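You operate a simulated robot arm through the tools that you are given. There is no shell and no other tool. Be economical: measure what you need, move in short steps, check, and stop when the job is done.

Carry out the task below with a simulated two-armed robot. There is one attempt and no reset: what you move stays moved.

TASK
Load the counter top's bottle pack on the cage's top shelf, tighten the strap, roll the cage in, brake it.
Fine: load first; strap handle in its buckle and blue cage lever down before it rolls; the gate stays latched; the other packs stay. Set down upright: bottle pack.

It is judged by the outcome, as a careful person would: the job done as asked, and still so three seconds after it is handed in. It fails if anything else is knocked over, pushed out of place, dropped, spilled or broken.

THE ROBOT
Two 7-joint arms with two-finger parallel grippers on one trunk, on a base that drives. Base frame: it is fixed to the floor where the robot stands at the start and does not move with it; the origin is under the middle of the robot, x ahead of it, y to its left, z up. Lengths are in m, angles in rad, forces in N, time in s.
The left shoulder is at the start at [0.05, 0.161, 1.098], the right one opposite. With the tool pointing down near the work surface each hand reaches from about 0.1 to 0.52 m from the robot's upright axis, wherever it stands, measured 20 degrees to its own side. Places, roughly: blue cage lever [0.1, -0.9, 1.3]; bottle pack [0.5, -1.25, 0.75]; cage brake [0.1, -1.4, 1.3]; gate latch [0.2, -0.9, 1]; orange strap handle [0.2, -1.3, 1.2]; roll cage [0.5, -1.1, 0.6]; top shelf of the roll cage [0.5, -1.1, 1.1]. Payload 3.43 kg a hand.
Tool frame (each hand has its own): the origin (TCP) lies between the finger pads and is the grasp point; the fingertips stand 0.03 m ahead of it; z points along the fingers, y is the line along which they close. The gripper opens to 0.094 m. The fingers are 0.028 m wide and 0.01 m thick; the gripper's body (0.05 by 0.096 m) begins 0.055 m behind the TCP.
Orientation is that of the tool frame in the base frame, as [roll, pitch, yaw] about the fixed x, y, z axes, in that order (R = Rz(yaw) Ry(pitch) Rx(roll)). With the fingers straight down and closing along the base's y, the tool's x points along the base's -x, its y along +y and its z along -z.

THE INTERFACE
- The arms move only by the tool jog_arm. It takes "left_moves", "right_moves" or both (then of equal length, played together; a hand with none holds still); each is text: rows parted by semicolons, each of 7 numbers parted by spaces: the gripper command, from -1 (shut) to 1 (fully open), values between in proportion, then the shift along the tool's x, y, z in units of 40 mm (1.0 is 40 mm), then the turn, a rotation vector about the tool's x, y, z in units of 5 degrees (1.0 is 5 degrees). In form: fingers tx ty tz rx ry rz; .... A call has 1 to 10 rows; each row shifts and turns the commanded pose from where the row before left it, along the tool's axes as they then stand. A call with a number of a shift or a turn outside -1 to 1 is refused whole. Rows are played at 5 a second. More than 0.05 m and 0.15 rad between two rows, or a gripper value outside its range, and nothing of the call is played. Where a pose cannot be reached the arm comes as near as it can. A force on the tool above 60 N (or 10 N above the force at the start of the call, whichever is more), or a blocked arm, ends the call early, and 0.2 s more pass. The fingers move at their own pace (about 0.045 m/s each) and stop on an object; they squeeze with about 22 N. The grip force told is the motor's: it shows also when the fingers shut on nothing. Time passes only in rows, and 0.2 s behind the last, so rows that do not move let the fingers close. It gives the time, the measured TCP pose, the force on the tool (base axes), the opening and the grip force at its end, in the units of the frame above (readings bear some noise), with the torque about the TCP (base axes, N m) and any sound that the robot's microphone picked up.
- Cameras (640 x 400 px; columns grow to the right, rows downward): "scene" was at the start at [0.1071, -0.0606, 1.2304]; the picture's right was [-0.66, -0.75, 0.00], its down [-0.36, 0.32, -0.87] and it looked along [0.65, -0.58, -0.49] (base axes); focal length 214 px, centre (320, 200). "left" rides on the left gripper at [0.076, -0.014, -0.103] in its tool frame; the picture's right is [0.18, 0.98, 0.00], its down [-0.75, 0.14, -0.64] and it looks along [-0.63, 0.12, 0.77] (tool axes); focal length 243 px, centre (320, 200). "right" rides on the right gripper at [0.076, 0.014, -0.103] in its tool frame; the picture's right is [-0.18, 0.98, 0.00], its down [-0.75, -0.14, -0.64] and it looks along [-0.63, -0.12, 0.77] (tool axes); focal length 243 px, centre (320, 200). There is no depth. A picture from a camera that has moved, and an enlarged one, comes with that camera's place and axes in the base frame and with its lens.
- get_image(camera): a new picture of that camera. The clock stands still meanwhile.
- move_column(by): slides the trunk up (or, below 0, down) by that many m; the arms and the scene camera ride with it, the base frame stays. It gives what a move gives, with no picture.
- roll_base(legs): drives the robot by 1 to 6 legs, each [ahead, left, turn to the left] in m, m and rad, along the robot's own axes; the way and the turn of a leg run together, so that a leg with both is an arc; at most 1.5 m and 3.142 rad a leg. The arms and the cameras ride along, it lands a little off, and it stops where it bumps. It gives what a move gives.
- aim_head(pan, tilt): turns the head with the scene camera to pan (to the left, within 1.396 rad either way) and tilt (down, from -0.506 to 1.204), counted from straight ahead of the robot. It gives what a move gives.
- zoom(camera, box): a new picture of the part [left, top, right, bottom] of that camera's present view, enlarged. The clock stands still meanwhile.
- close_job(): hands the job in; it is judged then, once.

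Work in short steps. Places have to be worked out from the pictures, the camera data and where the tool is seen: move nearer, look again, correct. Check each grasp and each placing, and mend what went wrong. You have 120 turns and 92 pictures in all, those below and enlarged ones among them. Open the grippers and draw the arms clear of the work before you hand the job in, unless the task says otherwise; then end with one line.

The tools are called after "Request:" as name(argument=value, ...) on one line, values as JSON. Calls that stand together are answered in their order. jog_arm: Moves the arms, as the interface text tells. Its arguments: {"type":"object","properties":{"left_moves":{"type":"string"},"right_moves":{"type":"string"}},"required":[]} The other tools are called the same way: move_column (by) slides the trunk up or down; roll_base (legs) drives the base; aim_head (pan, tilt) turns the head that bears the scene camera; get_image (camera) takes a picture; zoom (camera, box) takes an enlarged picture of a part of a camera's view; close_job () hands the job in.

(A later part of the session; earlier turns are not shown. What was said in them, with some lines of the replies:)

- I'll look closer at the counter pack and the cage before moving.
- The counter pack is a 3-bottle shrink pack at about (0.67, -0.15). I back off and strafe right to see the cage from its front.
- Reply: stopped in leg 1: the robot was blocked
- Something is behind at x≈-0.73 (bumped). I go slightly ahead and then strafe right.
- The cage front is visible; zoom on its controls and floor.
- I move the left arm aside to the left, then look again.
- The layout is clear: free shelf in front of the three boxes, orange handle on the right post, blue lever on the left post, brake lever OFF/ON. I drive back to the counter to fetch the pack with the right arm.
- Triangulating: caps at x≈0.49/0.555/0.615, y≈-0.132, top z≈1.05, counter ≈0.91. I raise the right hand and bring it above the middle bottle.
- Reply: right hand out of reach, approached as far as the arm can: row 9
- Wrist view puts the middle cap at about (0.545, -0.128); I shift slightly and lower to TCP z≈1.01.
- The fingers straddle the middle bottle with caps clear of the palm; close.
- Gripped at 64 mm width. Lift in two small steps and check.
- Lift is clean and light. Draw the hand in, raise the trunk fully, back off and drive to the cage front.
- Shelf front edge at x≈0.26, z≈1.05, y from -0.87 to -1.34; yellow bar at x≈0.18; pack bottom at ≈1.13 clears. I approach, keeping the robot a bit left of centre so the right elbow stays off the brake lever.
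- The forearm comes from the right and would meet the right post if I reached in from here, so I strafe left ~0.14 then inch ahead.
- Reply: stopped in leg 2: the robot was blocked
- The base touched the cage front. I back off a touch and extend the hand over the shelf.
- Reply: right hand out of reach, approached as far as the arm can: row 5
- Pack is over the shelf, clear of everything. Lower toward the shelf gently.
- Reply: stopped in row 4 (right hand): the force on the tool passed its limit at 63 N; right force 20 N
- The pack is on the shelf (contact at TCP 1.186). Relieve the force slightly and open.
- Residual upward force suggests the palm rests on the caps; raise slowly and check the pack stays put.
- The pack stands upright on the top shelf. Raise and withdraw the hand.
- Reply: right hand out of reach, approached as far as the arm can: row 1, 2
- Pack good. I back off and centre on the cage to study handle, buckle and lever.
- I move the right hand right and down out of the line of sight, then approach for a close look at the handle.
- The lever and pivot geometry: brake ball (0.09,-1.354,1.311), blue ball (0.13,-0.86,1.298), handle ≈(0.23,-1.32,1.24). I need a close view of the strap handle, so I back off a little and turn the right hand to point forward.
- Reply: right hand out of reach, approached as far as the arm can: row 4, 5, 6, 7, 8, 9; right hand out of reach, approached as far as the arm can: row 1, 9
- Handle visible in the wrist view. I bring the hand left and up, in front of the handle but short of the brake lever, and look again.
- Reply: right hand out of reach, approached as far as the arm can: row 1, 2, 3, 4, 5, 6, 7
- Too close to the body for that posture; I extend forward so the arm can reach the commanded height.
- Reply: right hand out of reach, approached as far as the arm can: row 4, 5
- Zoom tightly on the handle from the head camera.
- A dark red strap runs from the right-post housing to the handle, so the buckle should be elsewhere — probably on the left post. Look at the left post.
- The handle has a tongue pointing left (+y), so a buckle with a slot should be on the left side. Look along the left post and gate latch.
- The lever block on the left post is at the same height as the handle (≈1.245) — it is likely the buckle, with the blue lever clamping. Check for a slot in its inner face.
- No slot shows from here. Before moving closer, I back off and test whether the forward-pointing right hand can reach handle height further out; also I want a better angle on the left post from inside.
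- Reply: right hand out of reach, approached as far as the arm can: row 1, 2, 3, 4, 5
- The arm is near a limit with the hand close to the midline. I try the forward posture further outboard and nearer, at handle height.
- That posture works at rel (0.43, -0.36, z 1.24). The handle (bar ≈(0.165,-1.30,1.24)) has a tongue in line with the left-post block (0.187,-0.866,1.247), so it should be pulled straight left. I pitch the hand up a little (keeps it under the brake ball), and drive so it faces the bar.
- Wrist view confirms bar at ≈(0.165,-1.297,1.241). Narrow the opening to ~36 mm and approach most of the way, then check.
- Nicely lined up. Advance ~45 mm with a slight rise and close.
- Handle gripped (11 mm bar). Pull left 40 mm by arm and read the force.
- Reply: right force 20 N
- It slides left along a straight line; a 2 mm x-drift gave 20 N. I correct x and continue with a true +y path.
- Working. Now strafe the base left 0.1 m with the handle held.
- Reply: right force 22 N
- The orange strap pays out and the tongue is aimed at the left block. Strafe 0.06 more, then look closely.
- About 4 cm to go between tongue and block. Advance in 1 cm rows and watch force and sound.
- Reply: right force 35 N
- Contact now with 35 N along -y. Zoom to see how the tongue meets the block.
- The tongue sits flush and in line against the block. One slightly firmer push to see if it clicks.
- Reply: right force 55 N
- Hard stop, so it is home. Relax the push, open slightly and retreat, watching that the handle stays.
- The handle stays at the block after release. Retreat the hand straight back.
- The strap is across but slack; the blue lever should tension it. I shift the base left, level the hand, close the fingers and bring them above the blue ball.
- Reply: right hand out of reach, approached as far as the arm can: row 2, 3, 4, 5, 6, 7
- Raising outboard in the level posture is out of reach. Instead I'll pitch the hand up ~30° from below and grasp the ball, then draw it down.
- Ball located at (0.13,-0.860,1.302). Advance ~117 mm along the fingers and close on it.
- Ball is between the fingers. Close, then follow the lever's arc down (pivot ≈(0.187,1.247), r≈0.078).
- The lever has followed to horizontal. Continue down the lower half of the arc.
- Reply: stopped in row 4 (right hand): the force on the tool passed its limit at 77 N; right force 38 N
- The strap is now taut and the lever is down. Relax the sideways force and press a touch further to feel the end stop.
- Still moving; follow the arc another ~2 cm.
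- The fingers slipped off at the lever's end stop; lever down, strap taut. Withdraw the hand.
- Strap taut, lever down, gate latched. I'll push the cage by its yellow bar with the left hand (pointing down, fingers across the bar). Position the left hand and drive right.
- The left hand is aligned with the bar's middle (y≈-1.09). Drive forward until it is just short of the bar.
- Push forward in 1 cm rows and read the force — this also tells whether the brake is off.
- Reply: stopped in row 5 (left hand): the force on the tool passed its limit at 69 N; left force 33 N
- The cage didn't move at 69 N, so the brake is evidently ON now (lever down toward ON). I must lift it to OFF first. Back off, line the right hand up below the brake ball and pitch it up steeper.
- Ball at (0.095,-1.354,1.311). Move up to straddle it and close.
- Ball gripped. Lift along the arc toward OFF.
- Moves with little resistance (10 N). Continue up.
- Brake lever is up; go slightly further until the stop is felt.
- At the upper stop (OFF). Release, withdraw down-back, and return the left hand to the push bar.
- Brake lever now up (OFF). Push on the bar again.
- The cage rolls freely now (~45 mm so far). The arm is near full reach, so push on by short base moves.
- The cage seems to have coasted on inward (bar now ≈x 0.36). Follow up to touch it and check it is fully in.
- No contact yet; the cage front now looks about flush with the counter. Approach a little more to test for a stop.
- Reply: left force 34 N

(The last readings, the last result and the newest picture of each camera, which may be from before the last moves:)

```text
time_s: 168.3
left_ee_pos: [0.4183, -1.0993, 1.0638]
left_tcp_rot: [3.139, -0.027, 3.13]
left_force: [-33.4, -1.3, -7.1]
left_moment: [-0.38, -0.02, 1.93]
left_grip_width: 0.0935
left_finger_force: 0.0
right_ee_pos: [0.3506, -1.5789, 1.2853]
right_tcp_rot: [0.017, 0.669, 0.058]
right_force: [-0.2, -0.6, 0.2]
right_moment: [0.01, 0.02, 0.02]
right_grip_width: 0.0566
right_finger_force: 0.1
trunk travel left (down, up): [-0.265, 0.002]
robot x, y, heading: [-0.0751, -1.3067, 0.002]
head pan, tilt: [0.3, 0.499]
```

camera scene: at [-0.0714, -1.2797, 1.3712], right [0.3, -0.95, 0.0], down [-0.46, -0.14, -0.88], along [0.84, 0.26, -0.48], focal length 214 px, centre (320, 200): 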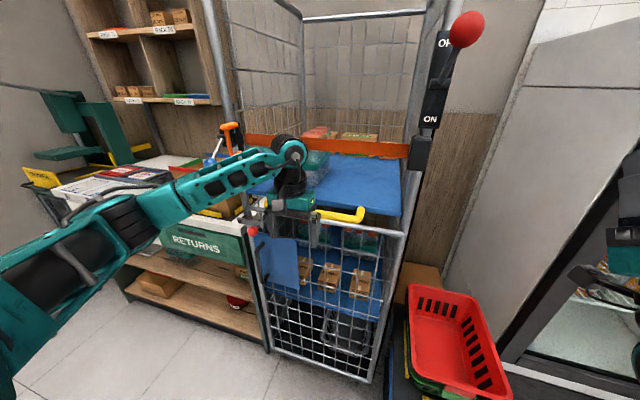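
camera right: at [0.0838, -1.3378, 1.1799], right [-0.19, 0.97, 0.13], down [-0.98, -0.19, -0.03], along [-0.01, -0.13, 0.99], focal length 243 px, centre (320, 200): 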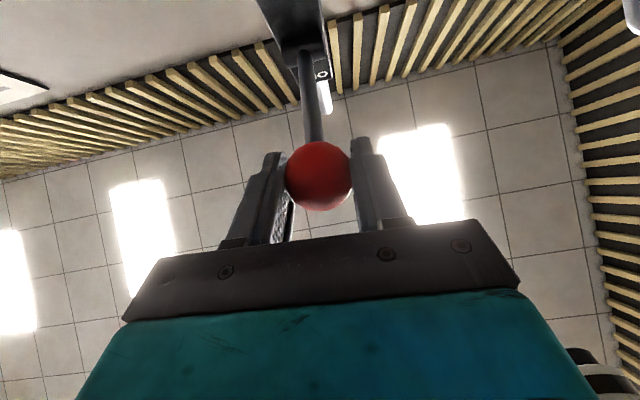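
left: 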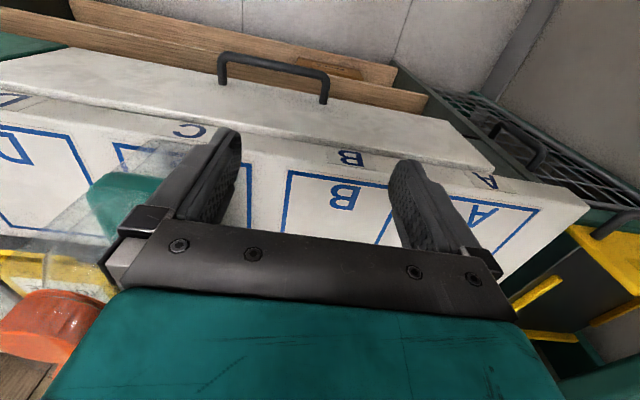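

Firm stop now (33 N): the cage is fully in, having moved ~0.27 m. Back away, retract the left hand, and line up the right hand with the brake ball (now ≈(0.38,-1.354,1.435)).

Request:
roll_base(legs=[[-0.14, 0, 0]])

Request:
jog_arm(left_moves="1 1 0.3 0 0 0 0;1 1 0.3 0 0 0 0;1 1 0.3 0 0 0 0;1 1 0.3 0 0 0 0;1 1 0.3 0 0 0 0;1 0 0 0 0 0 0")

Request:
roll_base(legs=[[0, 0.215, 0]])

Request:
aim_head(pan=-0.25, tilt=0.3)

Request:
get_image(camera="right")

Request:
get_image(camera="scene")

```text
time_s: 169.6
left_ee_pos: [0.277, -1.0997, 1.0629]
left_tcp_rot: [3.14, -0.029, 3.132]
left_force: [0.8, -0.7, 0.2]
left_moment: [0.0, -0.03, 0.03]
left_grip_width: 0.094
left_finger_force: 0.1
right_ee_pos: [0.2109, -1.5791, 1.2842]
right_tcp_rot: [0.018, 0.671, 0.06]
right_force: [-1.1, 0.0, -0.2]
right_moment: [0.0, 0.04, -0.02]
right_grip_width: 0.0564
right_finger_force: 0.2
trunk travel left (down, up): [-0.265, 0.002]
robot x, y, heading: [-0.2198, -1.3082, 0.004]
head pan, tilt: [0.3, 0.499]
```

```text
time_s: 171.0
left_ee_pos: [0.0798, -1.0357, 1.0691]
left_tcp_rot: [3.141, -0.031, 3.132]
left_force: [0.5, 0.1, 0.8]
left_moment: [-0.01, 0.01, 0.01]
left_grip_width: 0.0941
left_finger_force: 0.0
right_ee_pos: [0.2127, -1.5789, 1.2834]
right_tcp_rot: [0.017, 0.674, 0.059]
right_force: [0.2, -0.5, 0.4]
right_moment: [0.01, 0.01, 0.0]
right_grip_width: 0.0565
right_finger_force: 0.0
trunk travel left (down, up): [-0.265, 0.002]
robot x, y, heading: [-0.2174, -1.3064, 0.001]
head pan, tilt: [0.3, 0.499]
```

```text
time_s: 173.6
left_ee_pos: [0.0788, -0.816, 1.0709]
left_tcp_rot: [3.142, -0.032, 3.136]
left_force: [0.2, 0.3, 0.0]
left_moment: [-0.01, -0.02, 0.03]
left_grip_width: 0.0941
left_finger_force: 0.1
right_ee_pos: [0.2124, -1.3594, 1.2833]
right_tcp_rot: [0.015, 0.676, 0.064]
right_force: [-1.3, 0.6, 0.4]
right_moment: [-0.02, 0.02, 0.0]
right_grip_width: 0.0563
right_finger_force: 0.0
trunk travel left (down, up): [-0.265, 0.002]
robot x, y, heading: [-0.2207, -1.0893, 0.0]
head pan, tilt: [0.3, 0.499]
```

```text
time_s: 174.5
left_ee_pos: [0.0781, -0.817, 1.07]
left_tcp_rot: [3.139, -0.032, 3.135]
left_force: [0.4, 0.2, 0.3]
left_moment: [0.01, 0.0, -0.04]
left_grip_width: 0.094
left_finger_force: 0.0
right_ee_pos: [0.2112, -1.3601, 1.2829]
right_tcp_rot: [0.018, 0.674, 0.064]
right_force: [-0.7, -0.5, -1.3]
right_moment: [0.01, 0.02, -0.01]
right_grip_width: 0.0565
right_finger_force: 0.1
trunk travel left (down, up): [-0.265, 0.002]
robot x, y, heading: [-0.2199, -1.0896, 0.003]
head pan, tilt: [-0.25, 0.3]
```

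```text
9 pictures are left
camera right: at [0.2063, -1.3428, 1.1571], right [-0.2, 0.97, 0.13], down [-0.98, -0.19, -0.03], along [-0.01, -0.13, 0.99], focal length 243 px, centre (320, 200)
```

right: 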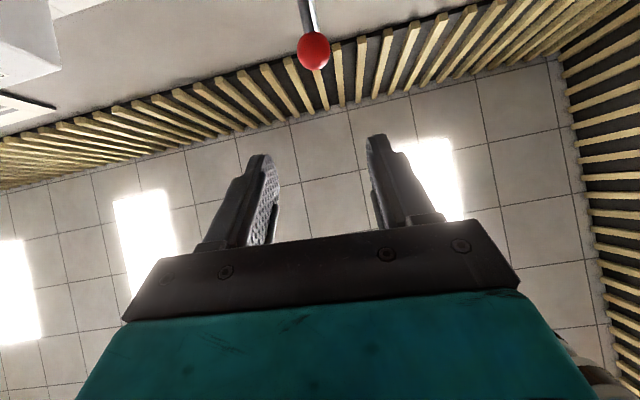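

```text
8 pictures are left
camera scene: at [-0.0906, -1.1124, 1.3896], right [-0.24, -0.97, 0.0], down [-0.29, 0.07, -0.96], along [0.93, -0.23, -0.3], focal length 214 px, centre (320, 200)
```

scene: 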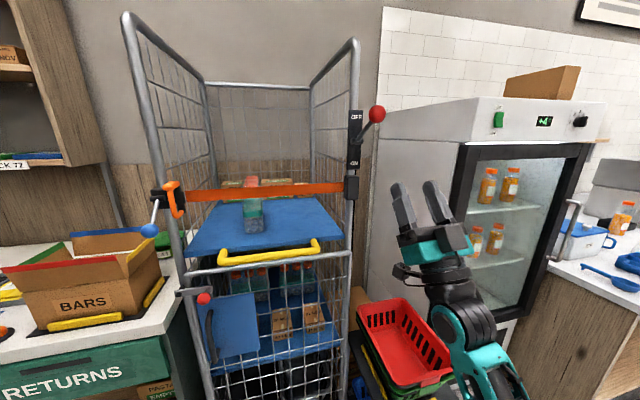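

Ball seen at ≈(0.375,-1.354,1.435), matching. Drive 0.08 m forward first.

Request:
roll_base(legs=[[0.08, 0, 0]])

```text
time_s: 175.6
left_ee_pos: [0.1589, -0.818, 1.0692]
left_tcp_rot: [3.14, -0.032, 3.136]
left_force: [0.0, -0.6, -0.3]
left_moment: [-0.02, 0.01, 0.0]
left_grip_width: 0.0942
left_finger_force: 0.1
right_ee_pos: [0.2921, -1.361, 1.2834]
right_tcp_rot: [0.018, 0.675, 0.062]
right_force: [0.5, 0.4, 0.3]
right_moment: [-0.01, -0.03, -0.03]
right_grip_width: 0.0566
right_finger_force: 0.1
trunk travel left (down, up): [-0.265, 0.002]
robot x, y, heading: [-0.1371, -1.0907, 0.005]
head pan, tilt: [-0.25, 0.3]
```

Now move up to straddle the ball and close on it.

Request:
jog_arm(right_moves="0.2 -0.15 0.03 0.83 0 0 0;0.2 -0.15 0.03 0.83 0 0 0;0.2 -0.15 0.03 0.83 0 0 0;0.2 -0.15 0.03 0.83 0 0 0;0.2 -0.15 0 0.83 0 0 0;0.2 0 0 0 0 0 0;-1 0 0 0 0 0 0;-1 0 0 0 0 0 0;-1 0 0 0 0 0 0;-1 0 0 0 0 0 0")

Request:
get_image(camera="right")

```text
time_s: 177.8
left_ee_pos: [0.1588, -0.8173, 1.0699]
left_tcp_rot: [3.14, -0.031, 3.135]
left_force: [-0.3, -0.4, 0.4]
left_moment: [0.01, 0.01, -0.01]
left_grip_width: 0.094
left_finger_force: 0.0
right_ee_pos: [0.3723, -1.3546, 1.4335]
right_tcp_rot: [0.018, 0.672, 0.062]
right_force: [4.7, -5.4, 5.1]
right_moment: [-0.05, -0.53, -0.08]
right_grip_width: 0.0372
right_finger_force: 44.9
trunk travel left (down, up): [-0.265, 0.002]
robot x, y, heading: [-0.142, -1.0874, -0.0]
head pan, tilt: [-0.25, 0.3]
```

```text
7 pictures are left
camera right: at [0.3653, -1.3376, 1.3069], right [-0.19, 0.97, 0.13], down [-0.98, -0.19, -0.04], along [-0.01, -0.13, 0.99], focal length 243 px, centre (320, 200)
```

right: 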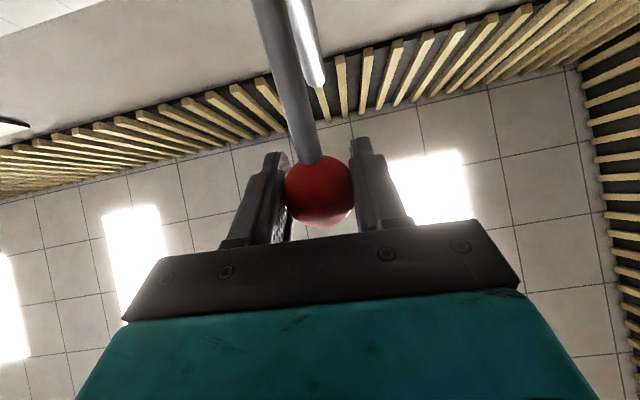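

Gripped. Bring it down along the arc to its original ON angle.

Request:
jog_arm(right_moves="-1 -0.02 0 -0.42 0 0 0;-1 0.08 0 -0.42 0 0 0;-1 0.18 0 -0.42 0 0 0;-1 0.31 0 -0.39 0 0 0;-1 0.31 0 -0.39 0 0 0;-1 0 0 0 0 0 0")

Request:
jog_arm(right_moves="-1 0.42 0 -0.27 0 0 0;-1 0.42 0 -0.27 0 0 0;-1 0 0 0 0 0 0")

```text
time_s: 179.2
left_ee_pos: [0.1575, -0.8177, 1.0712]
left_tcp_rot: [3.138, -0.029, 3.134]
left_force: [0.4, -0.2, 0.4]
left_moment: [0.03, 0.01, 0.02]
left_grip_width: 0.0941
left_finger_force: 0.0
right_ee_pos: [0.3447, -1.3543, 1.3454]
right_tcp_rot: [0.02, 0.67, 0.062]
right_force: [-4.5, -12.2, 8.5]
right_moment: [0.15, -1.24, -0.05]
right_grip_width: 0.0378
right_finger_force: 44.8
trunk travel left (down, up): [-0.265, 0.002]
robot x, y, heading: [-0.142, -1.0891, 0.003]
head pan, tilt: [-0.25, 0.3]
```

```text
time_s: 180.0
left_ee_pos: [0.1568, -0.819, 1.0708]
left_tcp_rot: [3.139, -0.029, 3.134]
left_force: [-0.1, 1.4, 0.6]
left_moment: [-0.02, 0.0, -0.02]
left_grip_width: 0.094
left_finger_force: 0.0
right_ee_pos: [0.3573, -1.3548, 1.3099]
right_tcp_rot: [0.021, 0.671, 0.062]
right_force: [-1.6, -15.5, 9.0]
right_moment: [0.06, -1.19, 0.03]
right_grip_width: 0.0376
right_finger_force: 45.5
trunk travel left (down, up): [-0.265, 0.002]
robot x, y, heading: [-0.1392, -1.0884, 0.004]
head pan, tilt: [-0.25, 0.3]
```

Back at the original ON height; press slightly more to feel the stop.

Request:
jog_arm(right_moves="-1 0.14 0 -0.05 0 0 0;-1 0.14 0 -0.04 0 0 0;-1 0 0 0 0 0 0")

```text
time_s: 180.8
left_ee_pos: [0.1563, -0.8188, 1.0699]
left_tcp_rot: [3.138, -0.027, 3.135]
left_force: [-0.2, -0.1, -0.2]
left_moment: [0.01, -0.03, 0.0]
left_grip_width: 0.0938
left_finger_force: 0.1
right_ee_pos: [0.3588, -1.3548, 1.3057]
right_tcp_rot: [0.018, 0.654, 0.059]
right_force: [-4.2, -17.9, 37.2]
right_moment: [-0.08, 0.66, 0.01]
right_grip_width: 0.0374
right_finger_force: 44.8
trunk travel left (down, up): [-0.265, 0.002]
robot x, y, heading: [-0.1362, -1.091, 0.003]
head pan, tilt: [-0.25, 0.3]
```

Stop reached (37 N): brake fully ON. Release and withdraw, back away and check everything.

Request:
jog_arm(right_moves="-1 -0.1 0 0 0 0 0;0.2 0 0 0 0 0 0;0.2 0 0 0 0 0 0;0.2 0 0 -0.9 0 0 0;0.2 0 0 -0.9 0 0 0;0.2 0 0 -0.9 0 0 0;0.2 0 0 -0.9 0 0 0;0.2 0 0 0 0 0 0")

Request:
roll_base(legs=[[-0.4, 0, 0]])

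Request:
aim_head(pan=-0.05, tilt=0.35)

Request:
get_image(camera="scene")

Request:
zoom(camera="scene", box=[220, 70, 440, 250])

```text
time_s: 182.6
left_ee_pos: [0.1575, -0.8173, 1.0691]
left_tcp_rot: [3.14, -0.032, 3.135]
left_force: [-0.5, 0.1, -0.4]
left_moment: [-0.03, -0.02, 0.02]
left_grip_width: 0.0939
left_finger_force: 0.1
right_ee_pos: [0.2724, -1.3565, 1.1908]
right_tcp_rot: [0.017, 0.674, 0.063]
right_force: [0.4, 0.2, 0.8]
right_moment: [-0.01, 0.0, 0.01]
right_grip_width: 0.0565
right_finger_force: 0.1
trunk travel left (down, up): [-0.265, 0.002]
robot x, y, heading: [-0.1377, -1.0874, 0.003]
head pan, tilt: [-0.25, 0.3]
```

```text
time_s: 185.1
left_ee_pos: [-0.2451, -0.8192, 1.0693]
left_tcp_rot: [3.141, -0.03, 3.137]
left_force: [-0.5, -0.8, 0.7]
left_moment: [-0.02, 0.0, -0.01]
left_grip_width: 0.0939
left_finger_force: 0.1
right_ee_pos: [-0.1297, -1.3579, 1.1918]
right_tcp_rot: [0.016, 0.674, 0.066]
right_force: [0.6, 0.4, 0.0]
right_moment: [0.04, -0.01, -0.01]
right_grip_width: 0.0563
right_finger_force: 0.1
trunk travel left (down, up): [-0.265, 0.002]
robot x, y, heading: [-0.5439, -1.0902, 0.003]
head pan, tilt: [-0.25, 0.3]
```

```text
time_s: 185.8
left_ee_pos: [-0.2436, -0.8176, 1.0709]
left_tcp_rot: [3.139, -0.031, 3.138]
left_force: [0.0, -0.9, 0.1]
left_moment: [0.0, 0.01, -0.01]
left_grip_width: 0.094
left_finger_force: 0.0
right_ee_pos: [-0.1282, -1.3581, 1.1906]
right_tcp_rot: [0.017, 0.673, 0.064]
right_force: [-0.7, 0.0, -0.1]
right_moment: [0.03, -0.04, -0.01]
right_grip_width: 0.0563
right_finger_force: 0.0
trunk travel left (down, up): [-0.265, 0.002]
robot x, y, heading: [-0.5396, -1.089, 0.012]
head pan, tilt: [-0.051, 0.351]
```

```text
6 pictures are left
camera scene: at [-0.4103, -1.0958, 1.3849], right [-0.04, -1.0, 0.0], down [-0.34, 0.02, -0.94], along [0.94, -0.04, -0.34], focal length 214 px, centre (320, 200)
```

scene: 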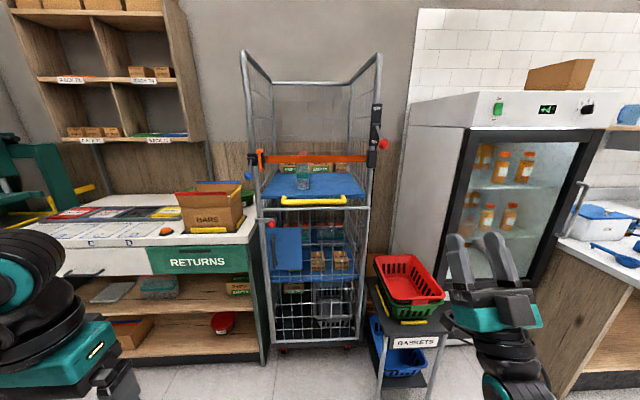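

```text
2.22 times, centred on (330, 160) of scene
camera zoom: at [-0.4103, -1.0958, 1.3849], right [-0.04, -1.0, 0.0], down [-0.34, 0.02, -0.94], along [0.94, -0.04, -0.34], focal length 477 px, centre (298, 289)
```

zoom: 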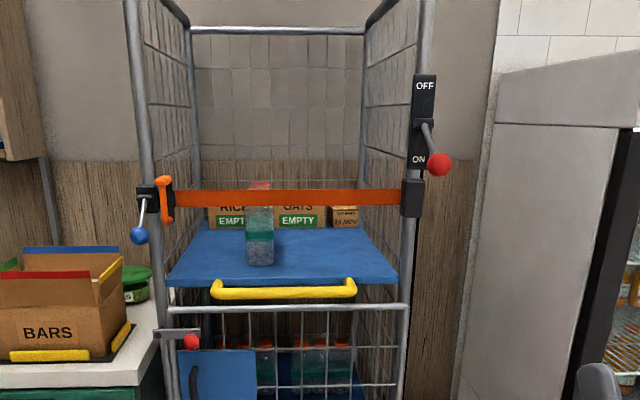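

All checks look right: pack upright, strap taut, blue lever down, gate latched, cage fully in, brake ON. Open the right gripper fully and hand in.

Request:
jog_arm(right_moves="1 0 0 -0.3 0 0 0;1 0 0 0 0 0 0;1 0 0 0 0 0 0")

Request:
close_job()

```text
time_s: 186.6
left_ee_pos: [-0.2434, -0.8183, 1.0702]
left_tcp_rot: [3.139, -0.031, 3.138]
left_force: [0.6, 0.6, 0.7]
left_moment: [0.02, 0.01, 0.01]
left_grip_width: 0.0941
left_finger_force: 0.0
right_ee_pos: [-0.1376, -1.3583, 1.1809]
right_tcp_rot: [0.018, 0.672, 0.063]
right_force: [-0.1, 1.0, 0.3]
right_moment: [0.01, -0.01, 0.01]
right_grip_width: 0.0941
right_finger_force: 0.0
trunk travel left (down, up): [-0.265, 0.002]
robot x, y, heading: [-0.5429, -1.0879, 0.006]
head pan, tilt: [-0.051, 0.351]
```

```text
The job is handed in.
```

The bottle pack stands upright on the cage's top shelf, the strap is taut at its buckle, the blue lever is down, and the cage is rolled in to a firm stop with its brake on and the gate still latched. The cage would not roll at first because its brake was already on, so I released it, pushed the cage in, and set it again.
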